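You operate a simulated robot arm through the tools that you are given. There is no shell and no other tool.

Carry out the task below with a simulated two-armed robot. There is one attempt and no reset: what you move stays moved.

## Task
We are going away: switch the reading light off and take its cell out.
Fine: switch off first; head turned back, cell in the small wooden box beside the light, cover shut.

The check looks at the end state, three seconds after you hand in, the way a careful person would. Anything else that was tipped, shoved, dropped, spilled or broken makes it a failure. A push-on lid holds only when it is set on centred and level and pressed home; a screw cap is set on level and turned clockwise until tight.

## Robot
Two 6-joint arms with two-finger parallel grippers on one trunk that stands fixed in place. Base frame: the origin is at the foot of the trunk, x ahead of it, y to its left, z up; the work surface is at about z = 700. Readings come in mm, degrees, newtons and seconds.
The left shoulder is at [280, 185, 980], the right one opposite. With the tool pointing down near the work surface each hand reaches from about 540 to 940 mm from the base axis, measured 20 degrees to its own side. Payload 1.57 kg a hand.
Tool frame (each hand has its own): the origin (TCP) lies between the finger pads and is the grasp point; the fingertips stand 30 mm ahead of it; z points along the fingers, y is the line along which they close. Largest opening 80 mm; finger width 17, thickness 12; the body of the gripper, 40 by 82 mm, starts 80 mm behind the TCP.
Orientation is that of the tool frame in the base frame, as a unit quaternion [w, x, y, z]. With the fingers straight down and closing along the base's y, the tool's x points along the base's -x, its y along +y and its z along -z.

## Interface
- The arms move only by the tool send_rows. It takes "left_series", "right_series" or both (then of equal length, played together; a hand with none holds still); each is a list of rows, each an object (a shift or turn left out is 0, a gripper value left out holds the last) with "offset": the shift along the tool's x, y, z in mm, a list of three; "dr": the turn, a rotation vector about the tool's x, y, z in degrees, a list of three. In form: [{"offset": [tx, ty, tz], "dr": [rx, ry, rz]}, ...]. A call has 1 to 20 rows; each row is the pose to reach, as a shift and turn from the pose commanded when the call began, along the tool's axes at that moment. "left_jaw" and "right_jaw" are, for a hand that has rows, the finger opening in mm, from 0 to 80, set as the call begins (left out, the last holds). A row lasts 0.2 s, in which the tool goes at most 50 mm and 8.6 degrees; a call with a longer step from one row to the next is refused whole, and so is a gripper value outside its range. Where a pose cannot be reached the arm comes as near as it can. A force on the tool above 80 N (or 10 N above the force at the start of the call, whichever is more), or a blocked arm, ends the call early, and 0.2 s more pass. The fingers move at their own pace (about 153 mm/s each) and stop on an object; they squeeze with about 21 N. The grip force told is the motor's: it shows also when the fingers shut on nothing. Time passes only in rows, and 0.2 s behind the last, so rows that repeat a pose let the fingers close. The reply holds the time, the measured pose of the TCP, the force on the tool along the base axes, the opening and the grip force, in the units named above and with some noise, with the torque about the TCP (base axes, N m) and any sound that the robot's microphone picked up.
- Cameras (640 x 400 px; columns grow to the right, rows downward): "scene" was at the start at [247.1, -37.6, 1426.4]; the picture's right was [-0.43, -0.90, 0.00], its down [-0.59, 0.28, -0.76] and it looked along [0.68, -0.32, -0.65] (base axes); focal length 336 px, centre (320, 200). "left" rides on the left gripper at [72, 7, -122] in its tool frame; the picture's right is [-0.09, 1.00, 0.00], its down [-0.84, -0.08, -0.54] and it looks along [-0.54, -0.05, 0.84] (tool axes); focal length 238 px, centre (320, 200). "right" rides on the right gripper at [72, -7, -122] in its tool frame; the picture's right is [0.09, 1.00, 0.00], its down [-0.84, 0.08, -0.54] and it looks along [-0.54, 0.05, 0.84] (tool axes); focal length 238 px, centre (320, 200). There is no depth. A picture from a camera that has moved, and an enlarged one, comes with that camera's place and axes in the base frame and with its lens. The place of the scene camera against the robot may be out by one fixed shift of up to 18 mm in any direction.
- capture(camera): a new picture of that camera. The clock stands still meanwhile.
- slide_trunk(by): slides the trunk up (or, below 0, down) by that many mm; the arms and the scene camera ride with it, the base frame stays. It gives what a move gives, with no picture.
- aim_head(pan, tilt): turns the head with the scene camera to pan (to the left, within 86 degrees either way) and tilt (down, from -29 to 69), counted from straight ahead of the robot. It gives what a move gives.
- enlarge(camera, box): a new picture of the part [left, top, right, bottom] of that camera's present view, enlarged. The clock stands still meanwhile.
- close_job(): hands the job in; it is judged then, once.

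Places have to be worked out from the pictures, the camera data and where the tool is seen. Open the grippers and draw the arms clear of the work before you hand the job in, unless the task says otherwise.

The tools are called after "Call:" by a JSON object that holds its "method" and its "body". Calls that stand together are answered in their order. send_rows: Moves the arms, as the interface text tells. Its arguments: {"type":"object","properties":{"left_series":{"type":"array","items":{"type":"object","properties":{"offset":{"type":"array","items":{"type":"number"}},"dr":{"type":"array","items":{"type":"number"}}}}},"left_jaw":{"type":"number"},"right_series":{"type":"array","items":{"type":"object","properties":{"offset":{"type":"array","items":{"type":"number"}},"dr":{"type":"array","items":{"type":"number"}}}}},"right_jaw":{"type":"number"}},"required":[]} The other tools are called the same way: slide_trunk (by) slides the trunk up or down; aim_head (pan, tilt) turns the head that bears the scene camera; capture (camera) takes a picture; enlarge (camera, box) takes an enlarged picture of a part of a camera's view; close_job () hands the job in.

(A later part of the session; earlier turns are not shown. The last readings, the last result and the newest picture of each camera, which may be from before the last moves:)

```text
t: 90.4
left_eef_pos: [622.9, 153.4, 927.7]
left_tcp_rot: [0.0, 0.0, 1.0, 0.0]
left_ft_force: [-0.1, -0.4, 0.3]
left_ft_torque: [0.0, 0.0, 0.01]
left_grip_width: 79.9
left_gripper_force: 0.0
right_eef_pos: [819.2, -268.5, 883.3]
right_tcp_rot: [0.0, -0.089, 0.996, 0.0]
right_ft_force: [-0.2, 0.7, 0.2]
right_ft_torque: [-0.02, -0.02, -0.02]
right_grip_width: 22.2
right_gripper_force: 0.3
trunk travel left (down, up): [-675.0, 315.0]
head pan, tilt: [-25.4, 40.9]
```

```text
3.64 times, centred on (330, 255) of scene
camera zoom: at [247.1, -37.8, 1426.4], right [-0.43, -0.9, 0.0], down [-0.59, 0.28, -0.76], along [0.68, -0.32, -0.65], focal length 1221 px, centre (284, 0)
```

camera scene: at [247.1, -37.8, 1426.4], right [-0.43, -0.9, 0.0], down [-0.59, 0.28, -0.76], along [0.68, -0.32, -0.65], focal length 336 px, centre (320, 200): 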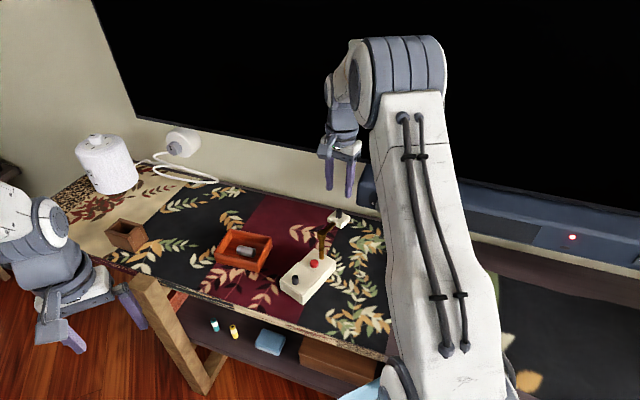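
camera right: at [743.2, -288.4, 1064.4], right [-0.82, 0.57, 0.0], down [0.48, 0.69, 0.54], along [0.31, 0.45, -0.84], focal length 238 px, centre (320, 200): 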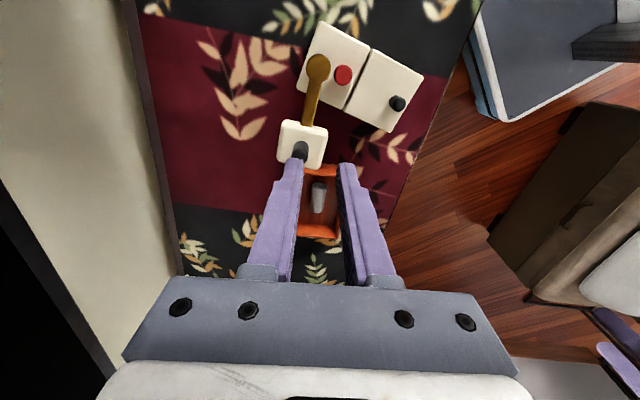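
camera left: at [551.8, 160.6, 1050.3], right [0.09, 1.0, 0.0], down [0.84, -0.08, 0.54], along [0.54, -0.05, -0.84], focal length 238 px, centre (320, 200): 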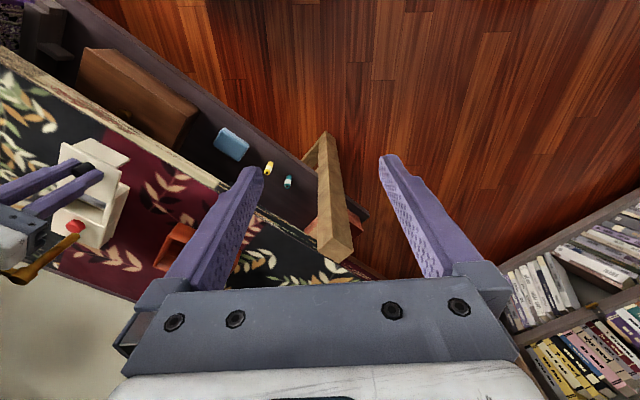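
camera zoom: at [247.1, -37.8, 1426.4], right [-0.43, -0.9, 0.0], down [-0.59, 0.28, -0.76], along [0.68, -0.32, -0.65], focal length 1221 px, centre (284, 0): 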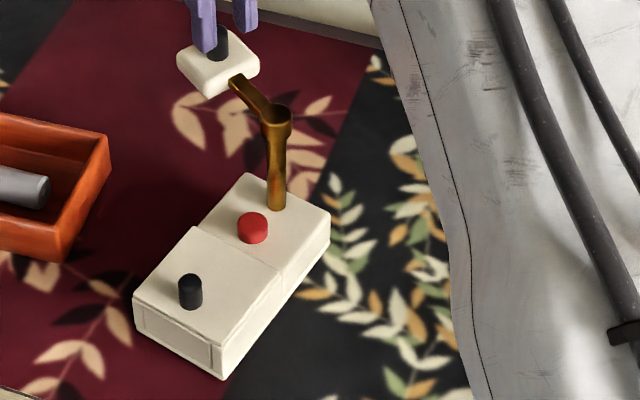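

Moves freely with the body still. Next 32° chunk.

Call:
{"method": "send_rows", "body": {"right_series": [{"offset": [0.2, -4.9, 0], "dr": [0, 0, 4]}, {"offset": [0.7, -9.7, 0], "dr": [0, 0, 8]}, {"offset": [1.5, -14.6, 0], "dr": [0, 0, 12]}, {"offset": [2.7, -19.3, 0], "dr": [0, 0, 16]}, {"offset": [4.2, -23.9, 0], "dr": [0, 0, 20]}, {"offset": [6.1, -28.5, 0], "dr": [0, 0, 24]}, {"offset": [8.2, -32.9, 0], "dr": [0, 0, 28]}, {"offset": [10.6, -37.1, 0], "dr": [0, 0, 32]}]}}

Call:
{"method": "enlarge", "body": {"camera": "right", "box": [210, 40, 430, 220]}}

Call:
{"method": "enlarge", "body": {"camera": "scene", "box": [270, 200, 390, 310]}}

```text
t: 92.2
left_eef_pos: [623.4, 153.4, 928.8]
left_tcp_rot: [0.0, 0.0, 1.0, 0.0]
left_ft_force: [0.5, 0.6, -0.2]
left_ft_torque: [-0.04, -0.02, -0.01]
left_grip_width: 80.2
left_gripper_force: 0.1
right_eef_pos: [815.5, -305.5, 883.1]
right_tcp_rot: [0.0, 0.19, 0.982, 0.0]
right_ft_force: [0.7, -0.4, -0.4]
right_ft_torque: [0.03, 0.01, 0.01]
right_grip_width: 21.9
right_gripper_force: 0.1
trunk travel left (down, up): [-675.0, 315.0]
head pan, tilt: [-25.4, 40.9]
```

```text
2.22 times, centred on (320, 130) of right
camera zoom: at [745.3, -284.4, 1006.9], right [0.29, 0.96, 0.0], down [0.81, -0.24, 0.54], along [0.52, -0.15, -0.84], focal length 530 px, centre (320, 356)
```

zoom: 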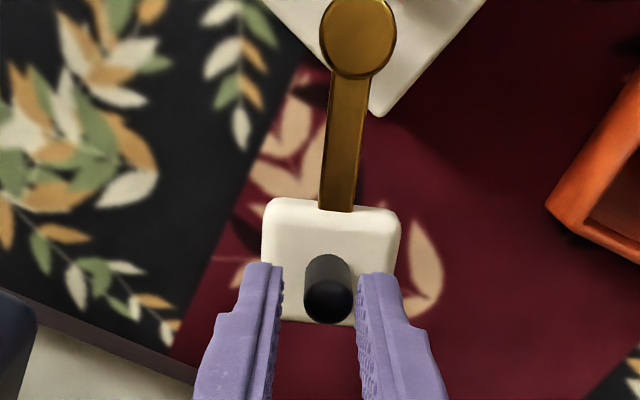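

```text
3.64 times, centred on (330, 255) of scene
camera zoom: at [247.1, -37.8, 1426.4], right [-0.43, -0.9, 0.0], down [-0.59, 0.28, -0.76], along [0.68, -0.32, -0.65], focal length 1221 px, centre (284, 0)
```

zoom: 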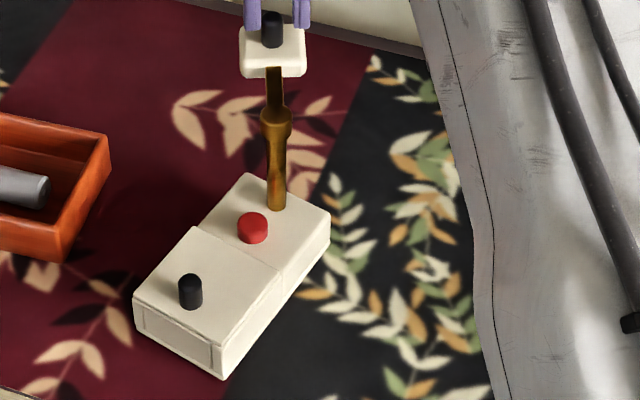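

About 36° to go. Another 32°.

Call:
{"method": "send_rows", "body": {"right_series": [{"offset": [0.2, -4.9, 0], "dr": [0, 0, 4]}, {"offset": [0.7, -9.7, 0], "dr": [0, 0, 8]}, {"offset": [1.5, -14.6, 0], "dr": [0, 0, 12]}, {"offset": [2.7, -19.3, 0], "dr": [0, 0, 16]}, {"offset": [4.2, -23.9, 0], "dr": [0, 0, 20]}, {"offset": [6.1, -28.5, 0], "dr": [0, 0, 24]}, {"offset": [8.2, -32.9, 0], "dr": [0, 0, 28]}, {"offset": [10.6, -37.1, 0], "dr": [0, 0, 32]}]}}

Call:
{"method": "capture", "body": {"camera": "right"}}

Call:
{"method": "enlarge", "body": {"camera": "scene", "box": [270, 200, 390, 310]}}

```text
t: 94.0
left_eef_pos: [623.1, 153.3, 929.1]
left_tcp_rot: [0.0, 0.0, 1.0, -0.001]
left_ft_force: [-0.4, -0.9, -0.7]
left_ft_torque: [0.02, 0.03, -0.03]
left_grip_width: 79.8
left_gripper_force: 0.1
right_eef_pos: [790.7, -336.3, 883.5]
right_tcp_rot: [0.001, 0.453, 0.892, 0.0]
right_ft_force: [0.4, -0.2, -0.1]
right_ft_torque: [-0.03, -0.02, 0.02]
right_grip_width: 22.1
right_gripper_force: 0.0
trunk travel left (down, up): [-675.0, 315.0]
head pan, tilt: [-25.4, 40.9]
```

```text
taken
camera right: at [743.2, -282.3, 1007.9], right [0.75, 0.66, 0.0], down [0.56, -0.63, 0.54], along [0.36, -0.41, -0.84], focal length 238 px, centre (320, 200)
```

right: 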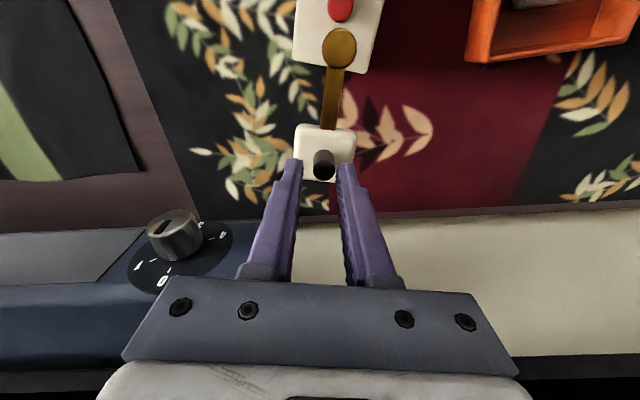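

```text
3.64 times, centred on (330, 255) of scene
camera zoom: at [247.1, -37.8, 1426.4], right [-0.43, -0.9, 0.0], down [-0.59, 0.28, -0.76], along [0.68, -0.32, -0.65], focal length 1221 px, centre (284, 0)
```

zoom: 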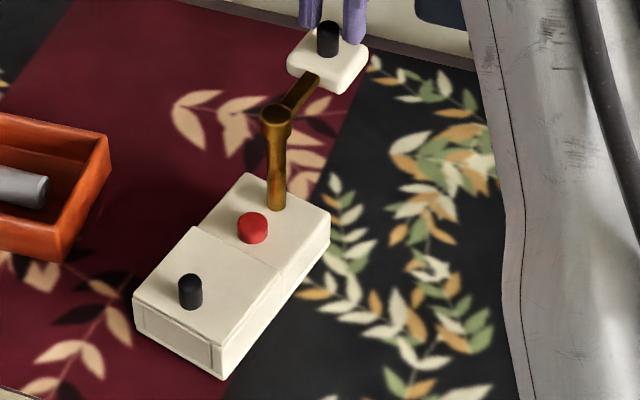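

The head is about 3–4° past straight back on this side. A final 4.5 mm nudge to align it with the body axis, then lift off.

Call:
{"method": "send_rows", "body": {"right_series": [{"offset": [0.1, -2.2, 0], "dr": [0, 0, 1.8]}, {"offset": [0.2, -4.5, 0], "dr": [0, 0, 3.6]}]}}

Call:
{"method": "send_rows", "body": {"right_series": [{"offset": [0, 3, 0]}, {"offset": [0, 3, -15]}, {"offset": [0, 3, -40]}, {"offset": [0, 3, -70]}]}}

Call:
{"method": "enlarge", "body": {"camera": "right", "box": [220, 0, 420, 180]}}

Call:
{"method": "enlarge", "body": {"camera": "scene", "box": [270, 200, 390, 310]}}

```text
t: 94.6
left_eef_pos: [622.4, 154.0, 927.9]
left_tcp_rot: [-0.001, 0.001, 1.0, 0.0]
left_ft_force: [0.1, -0.3, 0.6]
left_ft_torque: [-0.01, 0.01, -0.02]
left_grip_width: 80.0
left_gripper_force: 0.1
right_eef_pos: [788.7, -339.0, 883.4]
right_tcp_rot: [0.0, 0.48, 0.877, 0.0]
right_ft_force: [-0.5, -0.1, 0.7]
right_ft_torque: [0.02, 0.0, 0.0]
right_grip_width: 22.4
right_gripper_force: 0.3
trunk travel left (down, up): [-675.0, 315.0]
head pan, tilt: [-25.4, 40.9]
```

```text
t: 95.6
left_eef_pos: [623.0, 153.2, 928.7]
left_tcp_rot: [0.0, 0.0, 1.0, 0.0]
left_ft_force: [1.1, 0.4, -0.6]
left_ft_torque: [0.03, 0.01, 0.0]
left_grip_width: 79.8
left_gripper_force: 0.1
right_eef_pos: [791.4, -337.4, 951.6]
right_tcp_rot: [0.0, 0.479, 0.878, 0.0]
right_ft_force: [-0.3, -0.6, 0.0]
right_ft_torque: [-0.04, 0.0, 0.01]
right_grip_width: 22.1
right_gripper_force: 0.2
trunk travel left (down, up): [-675.0, 315.0]
head pan, tilt: [-25.4, 40.9]
```

```text
2.22 times, centred on (320, 90) of right
camera zoom: at [746.4, -280.3, 1075.6], right [0.79, 0.61, 0.0], down [0.52, -0.66, 0.54], along [0.33, -0.43, -0.84], focal length 530 px, centre (320, 444)
```

zoom: 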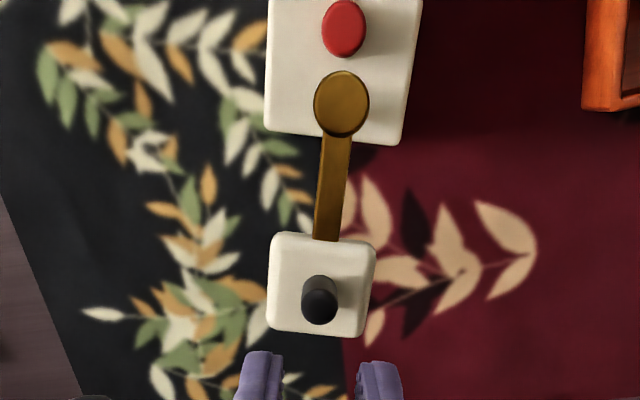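

```text
3.64 times, centred on (330, 255) of scene
camera zoom: at [247.2, -37.8, 1426.3], right [-0.43, -0.9, 0.0], down [-0.59, 0.28, -0.76], along [0.68, -0.32, -0.65], focal length 1221 px, centre (284, 0)
```

zoom: 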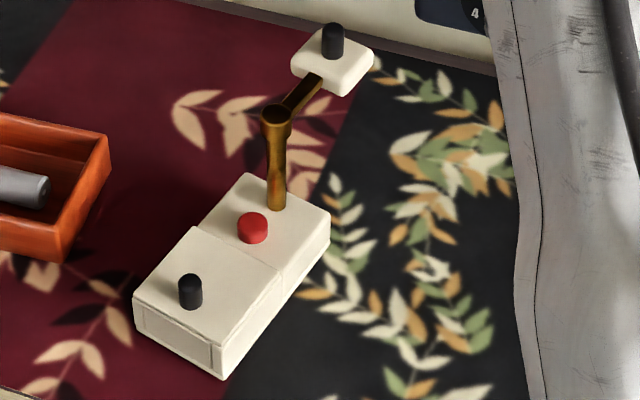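

The head now points straight back (about 179° from the front). The body itself was shifted ~25 mm and 15° by the earlier stop contact, so I'll set it back with gentle low pushes. First, turn the hand and go to the near side of the rear end.

Call:
{"method": "send_rows", "body": {"right_series": [{"offset": [8, -6, 0], "dr": [0, 0, -8]}, {"offset": [15, -11, 0], "dr": [0, 0, -16]}, {"offset": [22, -17, 0], "dr": [0, 0, -24]}, {"offset": [30, -22, 0], "dr": [0, 0, -32]}, {"offset": [38, -28, 0], "dr": [0, 0, -40]}, {"offset": [45, -33, 0], "dr": [0, 0, -48]}, {"offset": [52, -39, 0], "dr": [0, 0, -56]}, {"offset": [60, -44, 0], "dr": [0, 0, -64]}, {"offset": [67, -50, 0], "dr": [0, 0, -72]}, {"offset": [74.3, -55, 0], "dr": [0, 0, -80]}, {"offset": [74.3, -55, 0], "dr": [0, 0, -88]}, {"offset": [74.3, -55, 40], "dr": [0, 0, -88]}, {"offset": [74.3, -55, 80], "dr": [0, 0, -88]}], "right_jaw": 0}}

Call:
{"method": "capture", "body": {"camera": "right"}}

Call:
{"method": "enlarge", "body": {"camera": "scene", "box": [270, 200, 390, 310]}}

```text
t: 98.4
left_eef_pos: [622.1, 153.5, 928.7]
left_tcp_rot: [-0.001, 0.0, 1.0, 0.0]
left_ft_force: [0.0, 0.4, 0.2]
left_ft_torque: [0.03, -0.02, -0.02]
left_grip_width: 79.9
left_gripper_force: 0.1
right_eef_pos: [703.6, -300.8, 871.3]
right_tcp_rot: [0.0, -0.265, 0.964, 0.0]
right_ft_force: [-0.1, -0.2, 0.5]
right_ft_torque: [0.02, 0.0, -0.02]
right_grip_width: 0.2
right_gripper_force: 21.0
trunk travel left (down, up): [-675.0, 315.0]
head pan, tilt: [-25.4, 40.9]
```

```text
taken
camera right: at [644.5, -342.9, 995.6], right [-0.59, 0.81, 0.0], down [0.68, 0.49, 0.54], along [0.44, 0.32, -0.84], focal length 238 px, centre (320, 200)
```

right: 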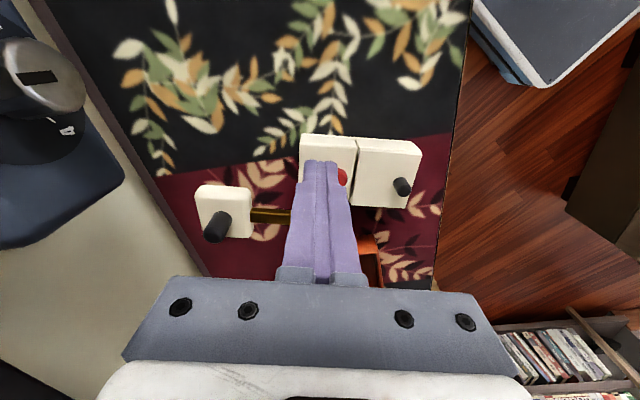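

```text
3.64 times, centred on (330, 255) of scene
camera zoom: at [246.8, -37.7, 1426.4], right [-0.43, -0.9, 0.0], down [-0.59, 0.28, -0.76], along [0.68, -0.32, -0.65], focal length 1221 px, centre (284, 0)
```

zoom: 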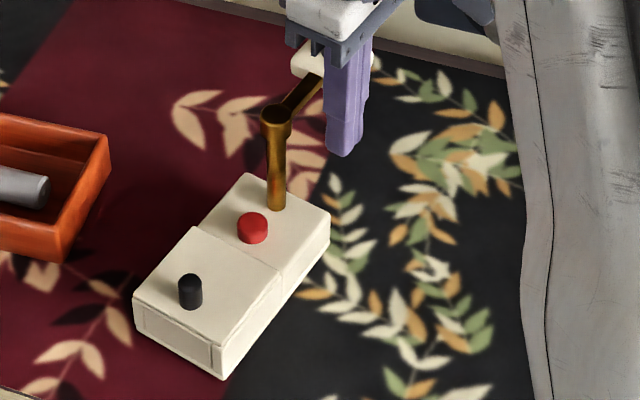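

Body's near edge runs from about (722, -313) to (652, -202), yaw ≈122°. I'll back off 10 mm from that edge and lower the closed fingers beside the rear end.

Call:
{"method": "send_rows", "body": {"right_series": [{"offset": [10, -5, 0]}, {"offset": [10, -5, 35]}, {"offset": [10, -5, 70]}, {"offset": [10, -5, 95]}]}}

Call:
{"method": "capture", "body": {"camera": "right"}}

Call:
{"method": "enlarge", "body": {"camera": "scene", "box": [270, 200, 390, 310]}}

```text
t: 99.4
left_eef_pos: [622.2, 152.5, 927.9]
left_tcp_rot: [-0.001, 0.001, 1.0, 0.0]
left_ft_force: [-0.3, -0.1, -0.2]
left_ft_torque: [0.02, -0.06, 0.03]
left_grip_width: 80.0
left_gripper_force: 0.1
right_eef_pos: [697.0, -315.4, 775.7]
right_tcp_rot: [0.0, -0.264, 0.964, 0.001]
right_ft_force: [0.2, -0.6, 0.7]
right_ft_torque: [0.03, -0.02, 0.02]
right_grip_width: 0.0
right_gripper_force: 21.2
trunk travel left (down, up): [-675.0, 315.0]
head pan, tilt: [-25.4, 40.9]
```

```text
taken
camera right: at [638.1, -357.2, 900.1], right [-0.59, 0.81, 0.0], down [0.68, 0.49, 0.54], along [0.44, 0.32, -0.84], focal length 238 px, centre (320, 200)
```

right: 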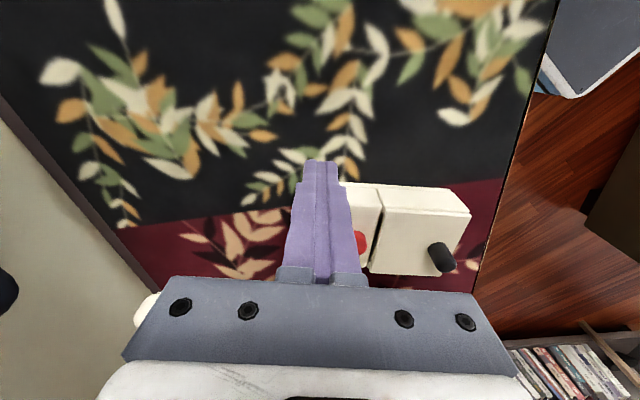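

```text
3.64 times, centred on (330, 255) of scene
camera zoom: at [247.0, -37.8, 1426.4], right [-0.43, -0.9, 0.0], down [-0.59, 0.28, -0.76], along [0.68, -0.32, -0.65], focal length 1221 px, centre (284, 0)
```

zoom: 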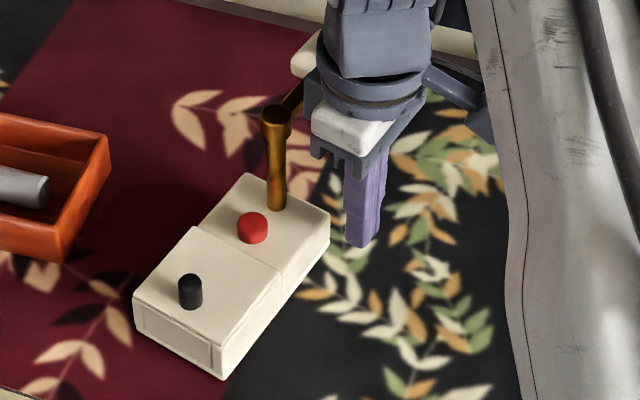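

The near side wall is still about 26 mm from the finger. Lowering to near table height and approaching.

Call:
{"method": "send_rows", "body": {"right_series": [{"offset": [0, 0, 16]}, {"offset": [0, 0, 31]}, {"offset": [-10, 0, 31]}, {"offset": [-18, 0, 31]}]}}

Call:
{"method": "enlarge", "body": {"camera": "right", "box": [230, 100, 470, 290]}}

Call:
{"method": "enlarge", "body": {"camera": "scene", "box": [270, 200, 390, 310]}}

```text
t: 100.4
left_eef_pos: [623.2, 154.2, 927.2]
left_tcp_rot: [0.0, 0.0, 1.0, 0.0]
left_ft_force: [0.1, 0.5, -0.2]
left_ft_torque: [0.03, 0.0, 0.02]
left_grip_width: 80.0
left_gripper_force: 0.0
right_eef_pos: [714.3, -304.4, 746.1]
right_tcp_rot: [0.0, -0.264, 0.964, 0.0]
right_ft_force: [-1.2, 0.1, 0.0]
right_ft_torque: [-0.01, -0.03, -0.03]
right_grip_width: 0.1
right_gripper_force: 20.5
trunk travel left (down, up): [-675.0, 315.0]
head pan, tilt: [-25.4, 40.9]
```

```text
2.11 times, centred on (350, 195) of right
camera zoom: at [654.7, -346.6, 871.2], right [-0.59, 0.81, 0.0], down [0.68, 0.49, 0.54], along [0.44, 0.32, -0.84], focal length 502 px, centre (257, 210)
```

zoom: 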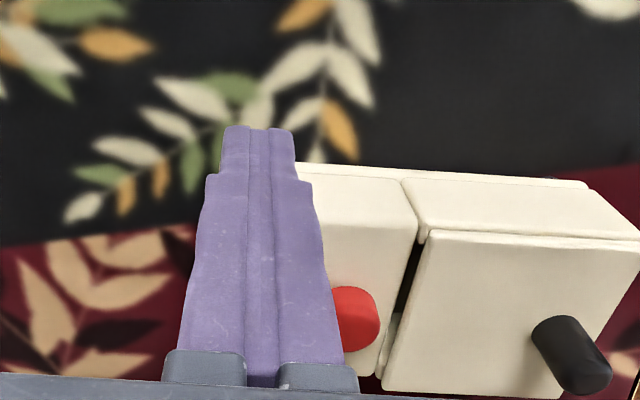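

```text
3.64 times, centred on (330, 255) of scene
camera zoom: at [247.1, -37.9, 1426.4], right [-0.43, -0.9, 0.0], down [-0.59, 0.28, -0.76], along [0.68, -0.32, -0.65], focal length 1221 px, centre (284, 0)
```

zoom: 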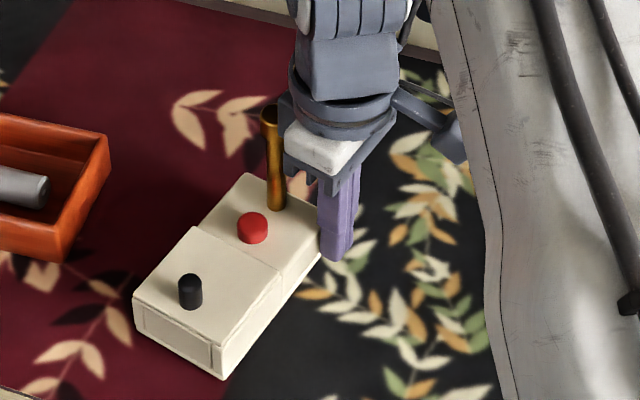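

The finger is about 6 mm from the wall. I also notice a dark gap at the cover's seam – it slid open slightly during the tipping; the later front push will close that. Pushing the rear end gently away now.

Call:
{"method": "send_rows", "body": {"right_series": [{"offset": [-3, 0, 0]}, {"offset": [-6, 0, 0]}, {"offset": [-9, 0, 0]}, {"offset": [-12, 0, 0]}, {"offset": [-15, 0, 0]}]}}

Call:
{"method": "enlarge", "body": {"camera": "scene", "box": [270, 200, 390, 310]}}

Call:
{"method": "enlarge", "body": {"camera": "right", "box": [230, 100, 470, 290]}}

```text
t: 101.6
left_eef_pos: [621.9, 152.6, 927.7]
left_tcp_rot: [0.0, 0.0, 1.0, 0.0]
left_ft_force: [1.3, 0.9, 0.0]
left_ft_torque: [-0.01, -0.02, -0.01]
left_grip_width: 80.1
left_gripper_force: 0.1
right_eef_pos: [726.5, -295.9, 747.9]
right_tcp_rot: [-0.001, -0.265, 0.964, 0.001]
right_ft_force: [-4.6, -3.2, 1.2]
right_ft_torque: [0.0, -0.14, 0.04]
right_grip_width: 0.0
right_gripper_force: 20.8
trunk travel left (down, up): [-675.0, 315.0]
head pan, tilt: [-25.4, 40.9]
```

```text
3.64 times, centred on (330, 255) of scene
camera zoom: at [246.9, -37.9, 1426.4], right [-0.43, -0.9, 0.0], down [-0.59, 0.28, -0.76], along [0.68, -0.32, -0.65], focal length 1221 px, centre (284, 0)
```

zoom: 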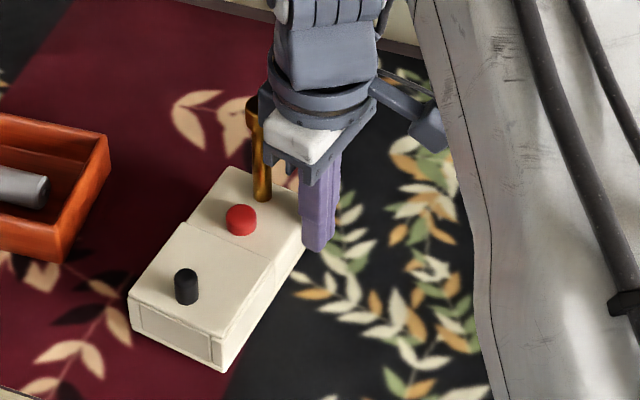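

```text
2.11 times, centred on (350, 195) of right
camera zoom: at [667.8, -338.4, 872.1], right [-0.59, 0.81, 0.0], down [0.68, 0.49, 0.54], along [0.44, 0.32, -0.84], focal length 502 px, centre (257, 210)
```

zoom: 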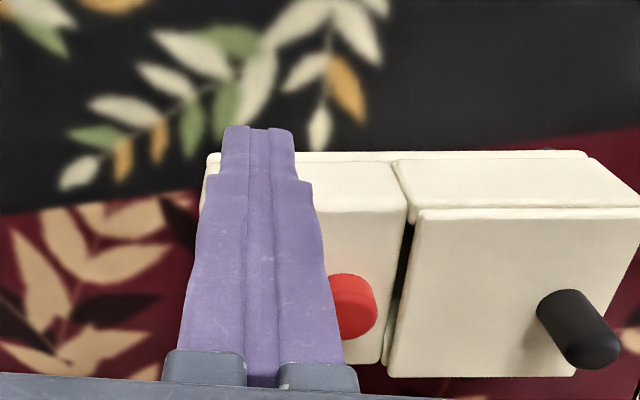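

The body pivots nicely (yaw ≈126° now, 5–6 N). Continuing another 15 mm.

Call:
{"method": "send_rows", "body": {"right_series": [{"offset": [-3, 0, 0]}, {"offset": [-6, 0, 0]}, {"offset": [-9, 0, 0]}, {"offset": [-12, 0, 0]}, {"offset": [-15, 0, 0]}]}}

Call:
{"method": "enlarge", "body": {"camera": "scene", "box": [270, 200, 370, 300]}}

Call:
{"method": "enlarge", "body": {"camera": "right", "box": [230, 100, 470, 290]}}

```text
t: 102.8
left_eef_pos: [623.1, 153.4, 929.3]
left_tcp_rot: [0.0, 0.0, 1.0, -0.001]
left_ft_force: [-0.1, -0.7, 0.8]
left_ft_torque: [0.01, -0.02, 0.0]
left_grip_width: 80.1
left_gripper_force: 0.1
right_eef_pos: [739.3, -289.7, 748.6]
right_tcp_rot: [0.0, -0.264, 0.965, 0.0]
right_ft_force: [-5.3, -5.6, 1.5]
right_ft_torque: [-0.08, 0.12, 0.07]
right_grip_width: 0.0
right_gripper_force: 21.3
trunk travel left (down, up): [-675.0, 315.0]
head pan, tilt: [-25.4, 40.9]
```

```text
4.00 times, centred on (320, 250) of scene
camera zoom: at [246.8, -38.1, 1426.4], right [-0.43, -0.9, 0.0], down [-0.59, 0.28, -0.76], along [0.68, -0.32, -0.65], focal length 1343 px, centre (320, 0)
```

zoom: 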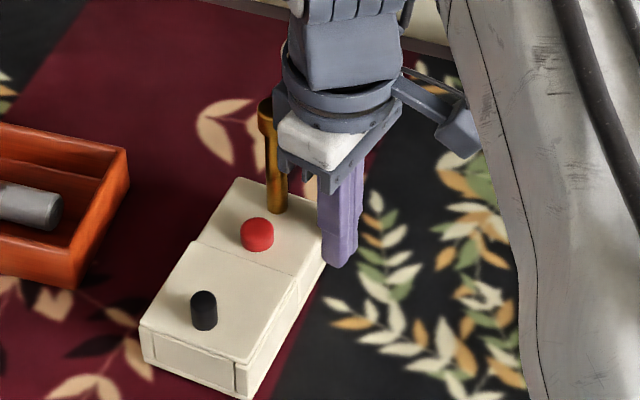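

```text
2.11 times, centred on (350, 195) of right
camera zoom: at [679.8, -331.2, 871.7], right [-0.59, 0.81, 0.0], down [0.68, 0.49, 0.54], along [0.44, 0.32, -0.84], focal length 502 px, centre (257, 210)
```

zoom: 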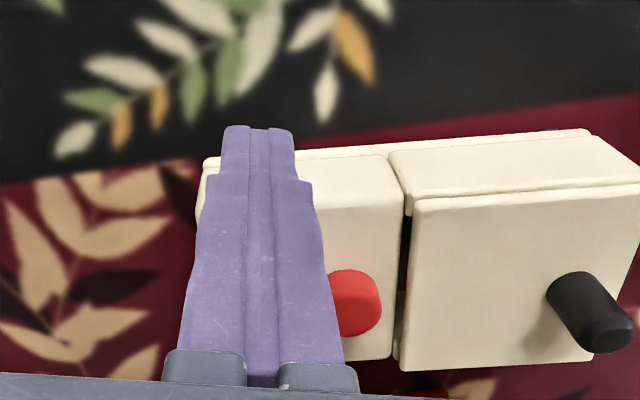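

Yaw has come back most of the way (~128°). What remains is mostly a ~25 mm shift toward -y plus ~8°, which a push on the front face near its right corner will give (and it also closes the cover). I'll withdraw, lift and go round to the front.

Call:
{"method": "send_rows", "body": {"right_series": [{"offset": [8, 0, 0]}, {"offset": [16, 0, 0]}, {"offset": [16, 0, -45]}, {"offset": [16, 0, -90]}, {"offset": [16, 0, -130]}]}}

Call:
{"method": "send_rows", "body": {"right_series": [{"offset": [-2, 15, 0], "dr": [0, 0, 8]}, {"offset": [-4, 30, 0], "dr": [0, 0, 16]}, {"offset": [-6, 44, 0], "dr": [0, 0, 24]}, {"offset": [-8, 59, 0], "dr": [0, 0, 32]}, {"offset": [-10, 74, 0], "dr": [0, 0, 40]}, {"offset": [-12, 89, 0], "dr": [0, 0, 48]}, {"offset": [-14, 104, 0], "dr": [0, 0, 56]}, {"offset": [-16, 118, 0], "dr": [0, 0, 64]}, {"offset": [-18, 133, 0], "dr": [0, 0, 72]}, {"offset": [-20, 148, 0], "dr": [0, 0, 80]}, {"offset": [-20, 148, 0], "dr": [0, 0, 83]}]}}

Call:
{"method": "capture", "body": {"camera": "right"}}

Call:
{"method": "enlarge", "body": {"camera": "scene", "box": [270, 200, 370, 300]}}

```text
t: 104.0
left_eef_pos: [622.6, 153.8, 927.6]
left_tcp_rot: [0.001, 0.0, 1.0, 0.0]
left_ft_force: [0.5, 0.4, 0.1]
left_ft_torque: [-0.02, 0.01, 0.01]
left_grip_width: 80.1
left_gripper_force: 0.0
right_eef_pos: [726.8, -298.4, 878.3]
right_tcp_rot: [0.0, -0.264, 0.965, 0.001]
right_ft_force: [0.5, 0.6, 0.7]
right_ft_torque: [-0.03, 0.05, 0.01]
right_grip_width: 0.3
right_gripper_force: 20.7
trunk travel left (down, up): [-675.0, 315.0]
head pan, tilt: [-25.4, 40.9]
```

```text
t: 106.4
left_eef_pos: [622.2, 153.4, 929.1]
left_tcp_rot: [0.0, 0.0, 1.0, 0.0]
left_ft_force: [1.2, 0.6, 1.0]
left_ft_torque: [0.02, 0.03, 0.03]
left_grip_width: 80.0
left_gripper_force: 0.0
right_eef_pos: [666.1, -159.4, 876.7]
right_tcp_rot: [0.0, 0.442, 0.897, -0.001]
right_ft_force: [-0.2, 0.7, -0.8]
right_ft_torque: [0.03, 0.01, 0.0]
right_grip_width: 0.0
right_gripper_force: 20.4
trunk travel left (down, up): [-675.0, 315.0]
head pan, tilt: [-25.4, 40.9]
```

```text
taken
camera right: at [617.2, -105.7, 1001.0], right [0.73, 0.68, 0.0], down [0.57, -0.62, 0.54], along [0.37, -0.4, -0.84], focal length 238 px, centre (320, 200)
```

right: 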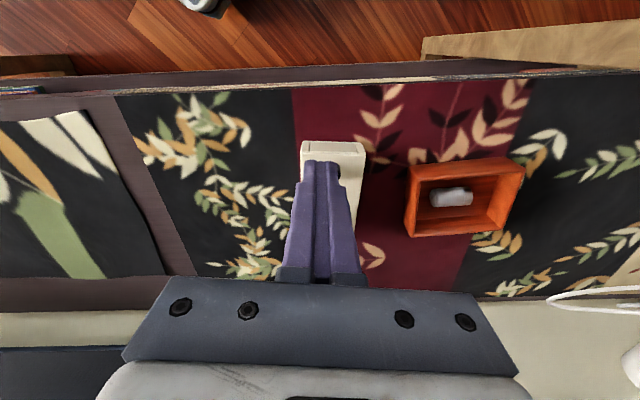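

```text
4.00 times, centred on (320, 250) of scene
camera zoom: at [247.1, -37.8, 1426.4], right [-0.43, -0.9, 0.0], down [-0.59, 0.28, -0.76], along [0.68, -0.32, -0.65], focal length 1343 px, centre (320, 0)
```

zoom: 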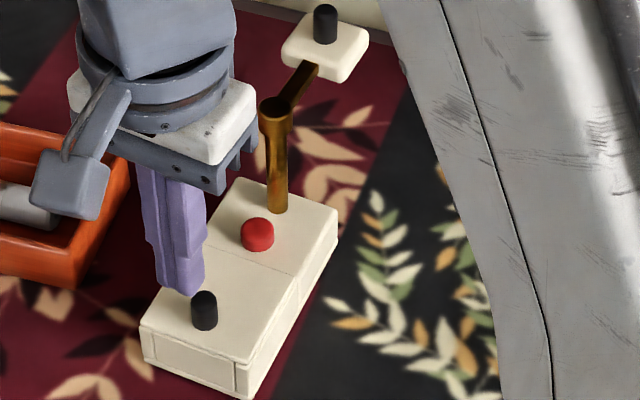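

Call:
{"method": "enlarge", "body": {"camera": "right", "box": [270, 110, 390, 240]}}

```text
3.08 times, centred on (330, 175) of right
camera zoom: at [617.2, -105.7, 1001.0], right [0.73, 0.68, 0.0], down [0.57, -0.62, 0.54], along [0.37, -0.4, -0.84], focal length 733 px, centre (289, 277)
```

zoom: 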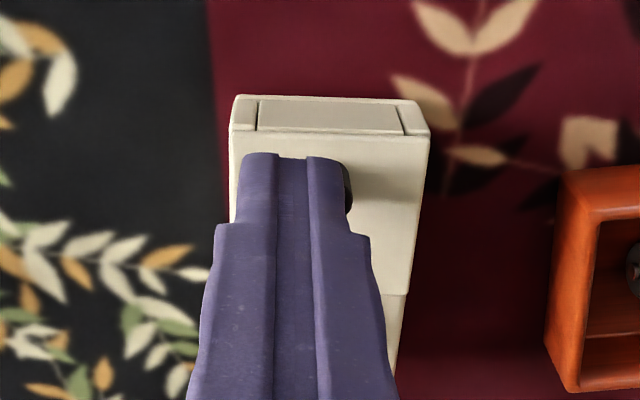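

The front edge is centred near (699, -171) and the fingers are ~22 mm ahead of it, near its right half. Lowering there, then pushing.

Call:
{"method": "send_rows", "body": {"right_series": [{"offset": [0, 0, 40]}, {"offset": [0, 0, 80]}, {"offset": [0, 0, 115]}, {"offset": [0, 0, 130]}, {"offset": [-8, 0, 130]}, {"offset": [-14, 0, 130]}]}}

Call:
{"method": "enlarge", "body": {"camera": "right", "box": [230, 80, 430, 240]}}

Call:
{"method": "enlarge", "body": {"camera": "scene", "box": [270, 210, 370, 310]}}

```text
t: 107.8
left_eef_pos: [622.7, 153.3, 928.6]
left_tcp_rot: [0.0, 0.0, 1.0, 0.0]
left_ft_force: [-0.6, 0.4, 0.5]
left_ft_torque: [-0.01, 0.0, 0.02]
left_grip_width: 79.9
left_gripper_force: 0.1
right_eef_pos: [676.0, -169.3, 746.8]
right_tcp_rot: [-0.001, 0.441, 0.897, 0.001]
right_ft_force: [-0.9, -0.5, 0.5]
right_ft_torque: [0.05, 0.01, 0.01]
right_grip_width: 0.0
right_gripper_force: 21.1
trunk travel left (down, up): [-675.0, 315.0]
head pan, tilt: [-25.4, 40.9]
```

```text
2.50 times, centred on (330, 160) of right
camera zoom: at [626.5, -115.9, 870.0], right [0.73, 0.68, 0.0], down [0.57, -0.62, 0.54], along [0.37, -0.4, -0.84], focal length 596 px, centre (295, 300)
```

zoom: 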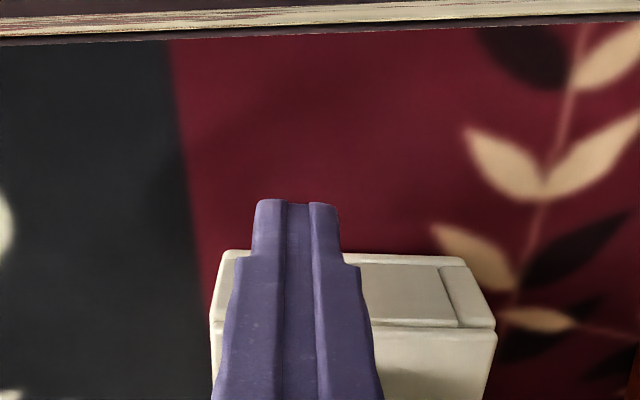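

```text
4.00 times, centred on (320, 260) of scene
camera zoom: at [247.1, -37.8, 1426.4], right [-0.43, -0.9, 0.0], down [-0.59, 0.28, -0.76], along [0.68, -0.32, -0.65], focal length 1343 px, centre (320, -40)
```

zoom: 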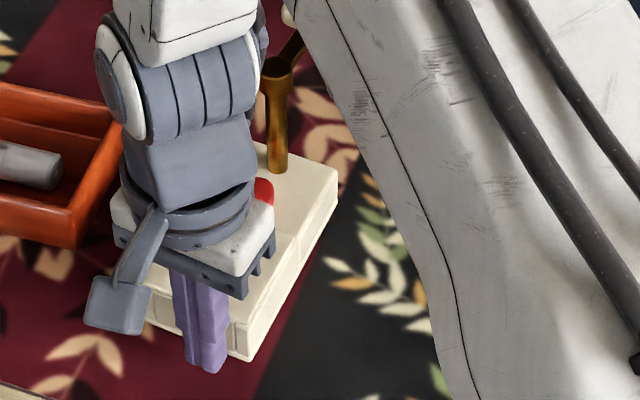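

Fingers are in front of the panel, ~8 mm away. Pushing back gently.

Call:
{"method": "send_rows", "body": {"right_series": [{"offset": [-3, 0, 0]}, {"offset": [-6, 0, 0]}, {"offset": [-9, 0, 0]}, {"offset": [-12, 0, 0]}, {"offset": [-15, 0, 0]}]}}

Call:
{"method": "enlarge", "body": {"camera": "right", "box": [230, 80, 430, 240]}}

Call:
{"method": "enlarge", "body": {"camera": "scene", "box": [270, 210, 370, 310]}}

```text
t: 109.0
left_eef_pos: [623.1, 153.5, 927.1]
left_tcp_rot: [0.0, 0.0, 1.0, 0.0]
left_ft_force: [-0.1, 0.2, -0.5]
left_ft_torque: [-0.02, -0.02, -0.02]
left_grip_width: 80.0
left_gripper_force: 0.0
right_eef_pos: [684.6, -183.0, 746.3]
right_tcp_rot: [0.0, 0.441, 0.897, -0.002]
right_ft_force: [-4.6, 4.2, -0.6]
right_ft_torque: [0.09, 0.05, 0.06]
right_grip_width: 0.0
right_gripper_force: 20.7
trunk travel left (down, up): [-675.0, 315.0]
head pan, tilt: [-25.4, 40.9]
```

```text
2.50 times, centred on (330, 160) of right
camera zoom: at [634.9, -129.7, 870.9], right [0.73, 0.68, 0.0], down [0.57, -0.62, 0.54], along [0.37, -0.4, -0.84], focal length 596 px, centre (295, 300)
```

zoom: 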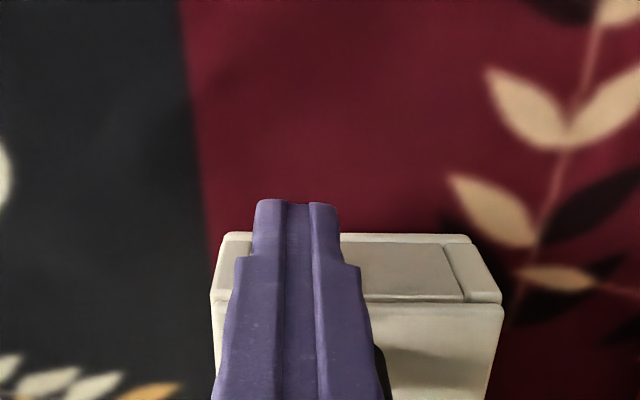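

```text
4.00 times, centred on (320, 260) of scene
camera zoom: at [246.9, -37.6, 1426.4], right [-0.43, -0.9, 0.0], down [-0.59, 0.28, -0.76], along [0.68, -0.32, -0.65], focal length 1343 px, centre (320, -40)
```

zoom: 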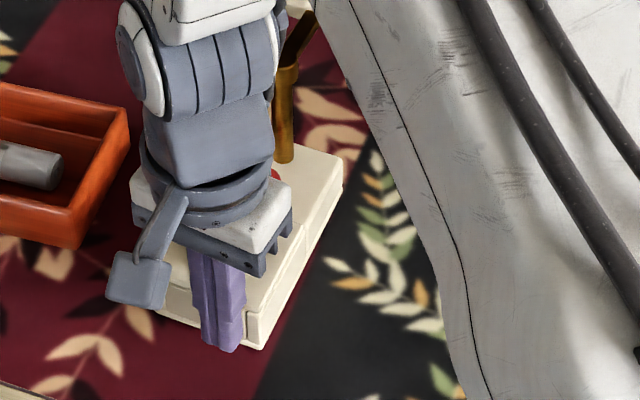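

The body is sliding back under ~6 N. Another 10 mm.

Call:
{"method": "send_rows", "body": {"right_series": [{"offset": [-3, 0, 0]}, {"offset": [-6, 0, 0]}, {"offset": [-9, 0, 0]}, {"offset": [-11, 0, 0]}]}}

Call:
{"method": "enlarge", "body": {"camera": "right", "box": [230, 80, 430, 240]}}

Call:
{"method": "enlarge", "body": {"camera": "scene", "box": [270, 210, 370, 310]}}

```text
t: 110.0
left_eef_pos: [623.1, 153.4, 928.3]
left_tcp_rot: [0.0, 0.0, 1.0, 0.001]
left_ft_force: [-0.8, -0.5, -0.4]
left_ft_torque: [0.01, 0.01, -0.01]
left_grip_width: 79.8
left_gripper_force: 0.0
right_eef_pos: [691.9, -192.2, 747.2]
right_tcp_rot: [0.0, 0.441, 0.898, 0.0]
right_ft_force: [-6.1, 6.5, 1.2]
right_ft_torque: [0.08, 0.08, 0.02]
right_grip_width: 0.0
right_gripper_force: 21.4
trunk travel left (down, up): [-675.0, 315.0]
head pan, tilt: [-25.4, 40.9]
```

```text
2.50 times, centred on (330, 160) of right
camera zoom: at [641.4, -138.5, 871.0], right [0.73, 0.68, 0.0], down [0.57, -0.61, 0.54], along [0.37, -0.4, -0.84], focal length 596 px, centre (295, 300)
```

zoom: 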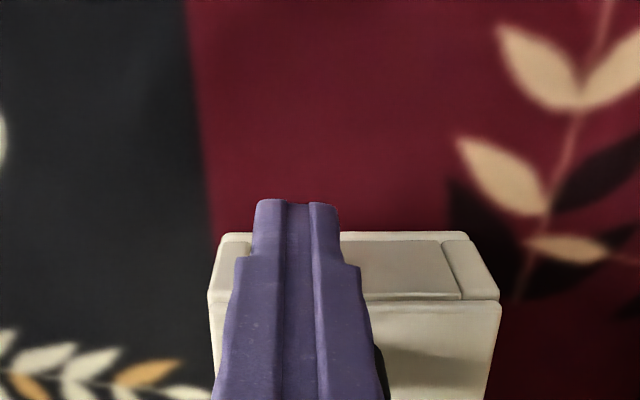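

```text
4.00 times, centred on (320, 260) of scene
camera zoom: at [246.8, -37.5, 1426.4], right [-0.43, -0.9, 0.0], down [-0.59, 0.28, -0.76], along [0.68, -0.32, -0.65], focal length 1343 px, centre (320, -40)
```

zoom: 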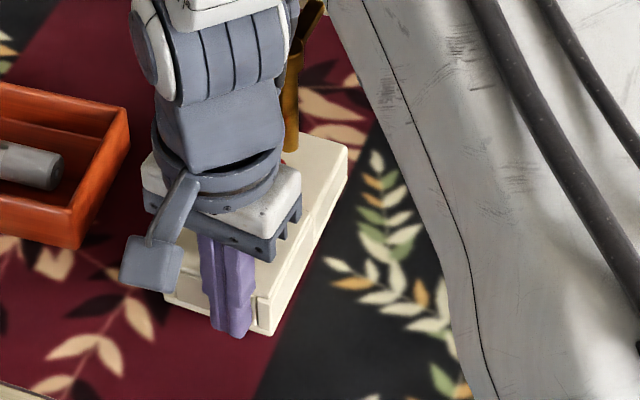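

The rear end is back within ~4 mm of its start; the front still needs ~20 mm toward the robot's right. I'll retreat, hop over to the body's left side and push the front from there.

Call:
{"method": "send_rows", "body": {"right_series": [{"offset": [12, 0, 0]}, {"offset": [12, 0, -45]}, {"offset": [12, 0, -90]}, {"offset": [0, 20, -115]}, {"offset": [-15, 50, -115]}, {"offset": [-28, 84, -115]}]}}

Call:
{"method": "capture", "body": {"camera": "right"}}

Call:
{"method": "enlarge", "body": {"camera": "scene", "box": [270, 200, 370, 300]}}

```text
t: 111.4
left_eef_pos: [622.9, 153.4, 928.1]
left_tcp_rot: [0.0, 0.0, 1.0, 0.0]
left_ft_force: [0.4, -0.1, 0.3]
left_ft_torque: [-0.01, 0.0, 0.04]
left_grip_width: 80.0
left_gripper_force: 0.0
right_eef_pos: [778.0, -163.3, 862.3]
right_tcp_rot: [0.0, 0.44, 0.898, 0.001]
right_ft_force: [0.0, -0.1, 0.2]
right_ft_torque: [-0.01, -0.03, -0.01]
right_grip_width: 0.1
right_gripper_force: 21.3
trunk travel left (down, up): [-675.0, 315.0]
head pan, tilt: [-25.4, 40.9]
```

```text
taken
camera right: at [727.2, -109.2, 986.4], right [0.73, 0.68, 0.0], down [0.57, -0.62, 0.54], along [0.37, -0.4, -0.84], focal length 238 px, centre (320, 200)
```

right: 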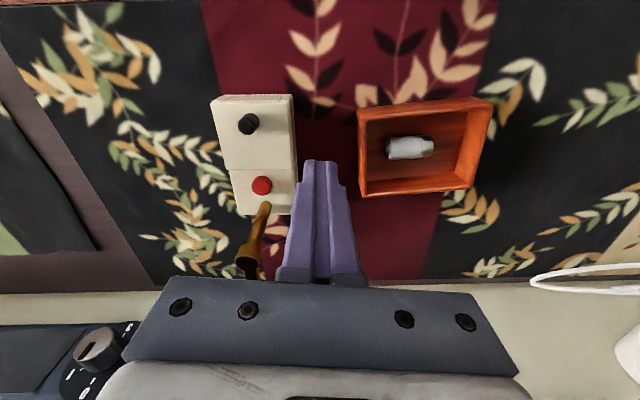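

```text
4.00 times, centred on (320, 250) of scene
camera zoom: at [246.8, -37.9, 1426.4], right [-0.43, -0.9, 0.0], down [-0.59, 0.28, -0.76], along [0.68, -0.32, -0.65], focal length 1343 px, centre (320, 0)
```

zoom: 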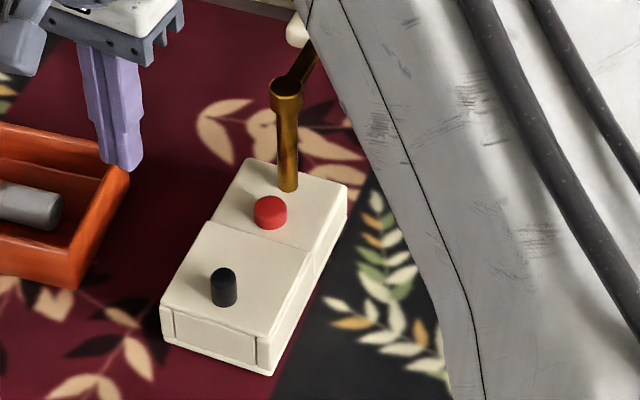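

The body is now within ~12 mm and ~4° of its start, with the cover seam closed. One last gentle push from its left side, just ahead of the middle, should fix most of that; lowering there.

Call:
{"method": "send_rows", "body": {"right_series": [{"offset": [-16, 3, 0]}, {"offset": [-16, 3, 40]}, {"offset": [-16, 3, 80]}, {"offset": [-16, 3, 114]}]}}

Call:
{"method": "enlarge", "body": {"camera": "right", "box": [180, 60, 440, 260]}}

Call:
{"method": "enlarge", "body": {"camera": "scene", "box": [270, 200, 370, 300]}}

```text
t: 112.4
left_eef_pos: [622.8, 153.4, 927.9]
left_tcp_rot: [0.001, 0.0, 1.0, 0.0]
left_ft_force: [0.3, -0.5, -0.2]
left_ft_torque: [0.02, -0.04, -0.05]
left_grip_width: 80.0
left_gripper_force: 0.0
right_eef_pos: [791.4, -173.8, 744.9]
right_tcp_rot: [0.0, 0.441, 0.897, 0.0]
right_ft_force: [0.2, -0.2, 0.8]
right_ft_torque: [-0.01, -0.01, -0.01]
right_grip_width: 0.0
right_gripper_force: 20.8
trunk travel left (down, up): [-675.0, 315.0]
head pan, tilt: [-25.4, 40.9]
```

```text
2.00 times, centred on (310, 160) of right
camera zoom: at [740.9, -120.2, 869.2], right [0.73, 0.68, 0.0], down [0.57, -0.62, 0.54], along [0.37, -0.4, -0.84], focal length 477 px, centre (340, 280)
```

zoom: 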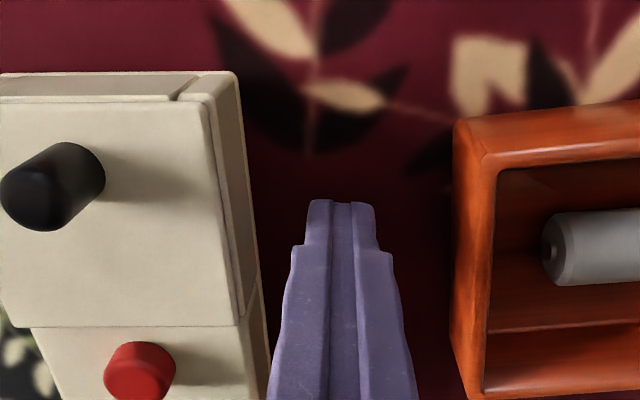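

```text
4.00 times, centred on (320, 250) of scene
camera zoom: at [247.0, -37.8, 1426.4], right [-0.43, -0.9, 0.0], down [-0.59, 0.28, -0.76], along [0.68, -0.32, -0.65], focal length 1343 px, centre (320, 0)
```

zoom: 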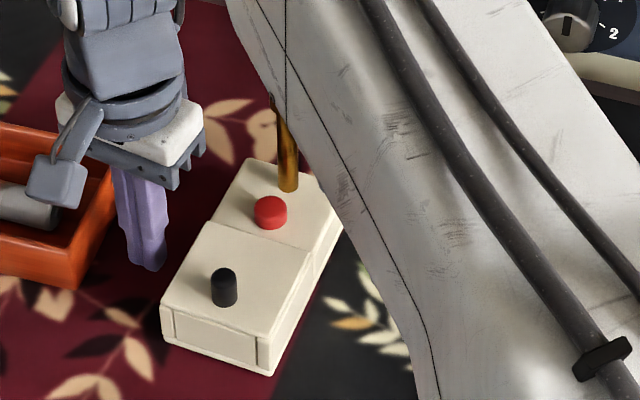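

Seam is tight. The finger is ~15 mm from the side wall and clear of the box. Pushing gently toward the body.

Call:
{"method": "send_rows", "body": {"right_series": [{"offset": [0, -4, 0]}, {"offset": [0, -8, 0]}, {"offset": [0, -12, 0]}, {"offset": [0, -15, 0]}, {"offset": [0, -18, 0]}, {"offset": [0, -21, 0]}]}}

Call:
{"method": "enlarge", "body": {"camera": "scene", "box": [270, 200, 370, 300]}}

Call:
{"method": "enlarge", "body": {"camera": "right", "box": [180, 60, 440, 260]}}

```text
t: 113.8
left_eef_pos: [623.6, 153.3, 928.9]
left_tcp_rot: [-0.001, -0.001, 1.0, 0.0]
left_ft_force: [0.2, 0.7, 0.4]
left_ft_torque: [0.01, -0.01, 0.03]
left_grip_width: 80.2
left_gripper_force: 0.0
right_eef_pos: [772.2, -183.6, 748.1]
right_tcp_rot: [0.001, 0.441, 0.897, 0.0]
right_ft_force: [2.0, 3.5, 0.3]
right_ft_torque: [0.09, -0.03, 0.01]
right_grip_width: 0.0
right_gripper_force: 20.6
trunk travel left (down, up): [-675.0, 315.0]
head pan, tilt: [-25.4, 40.9]
```

```text
4.00 times, centred on (320, 250) of scene
camera zoom: at [247.2, -37.6, 1426.3], right [-0.43, -0.9, 0.0], down [-0.59, 0.28, -0.76], along [0.68, -0.32, -0.65], focal length 1343 px, centre (320, 0)
```

zoom: 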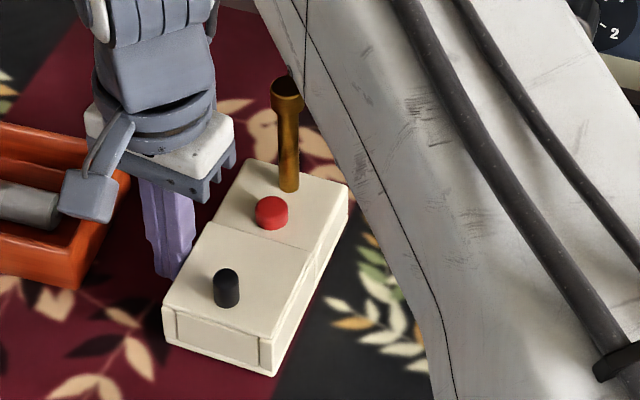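

```text
2.00 times, centred on (310, 160) of right
camera zoom: at [721.7, -131.7, 871.9], right [0.73, 0.68, 0.0], down [0.57, -0.62, 0.54], along [0.37, -0.4, -0.84], focal length 477 px, centre (340, 280)
```

zoom: 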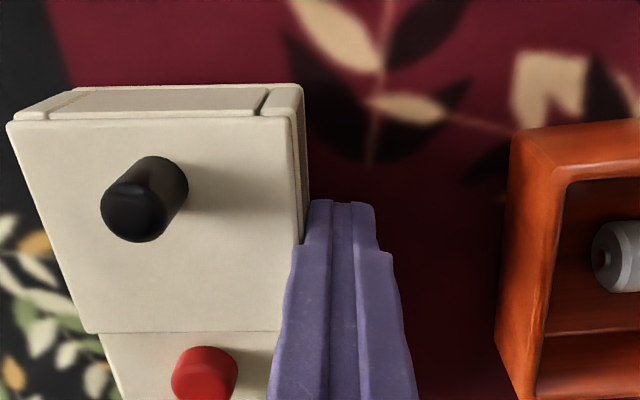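

Contact made and the body starts moving. Another 13 mm.

Call:
{"method": "send_rows", "body": {"right_series": [{"offset": [0, -3, 0]}, {"offset": [0, -6, 0]}, {"offset": [0, -9, 0]}, {"offset": [0, -12, 0]}]}}

Call:
{"method": "enlarge", "body": {"camera": "scene", "box": [270, 200, 370, 300]}}

Call:
{"method": "enlarge", "body": {"camera": "right", "box": [180, 60, 440, 260]}}

```text
t: 114.8
left_eef_pos: [623.3, 153.4, 928.3]
left_tcp_rot: [0.0, 0.0, 1.0, 0.0]
left_ft_force: [-0.1, 0.2, -0.7]
left_ft_torque: [-0.04, -0.03, -0.01]
left_grip_width: 80.0
left_gripper_force: 0.1
right_eef_pos: [763.5, -192.1, 748.5]
right_tcp_rot: [0.001, 0.442, 0.897, 0.001]
right_ft_force: [3.3, 8.5, 2.8]
right_ft_torque: [0.11, -0.05, -0.02]
right_grip_width: 0.0
right_gripper_force: 20.2
trunk travel left (down, up): [-675.0, 315.0]
head pan, tilt: [-25.4, 40.9]
```

```text
4.00 times, centred on (320, 250) of scene
camera zoom: at [247.1, -37.3, 1426.5], right [-0.43, -0.9, 0.0], down [-0.59, 0.28, -0.76], along [0.68, -0.32, -0.65], focal length 1343 px, centre (320, 0)
```

zoom: 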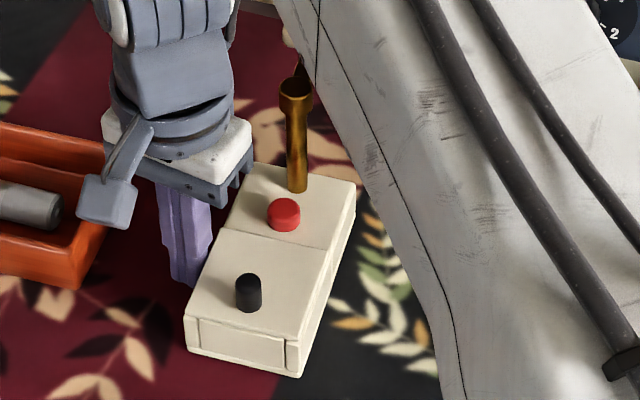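

```text
2.00 times, centred on (310, 160) of right
camera zoom: at [712.8, -139.3, 872.8], right [0.73, 0.68, 0.0], down [0.57, -0.61, 0.54], along [0.37, -0.4, -0.84], focal length 477 px, centre (340, 280)
```

zoom: 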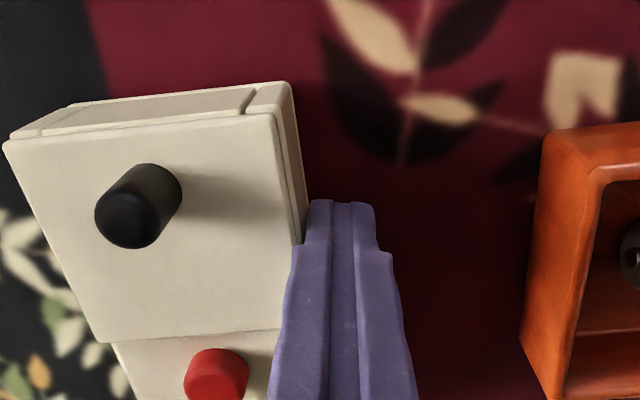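

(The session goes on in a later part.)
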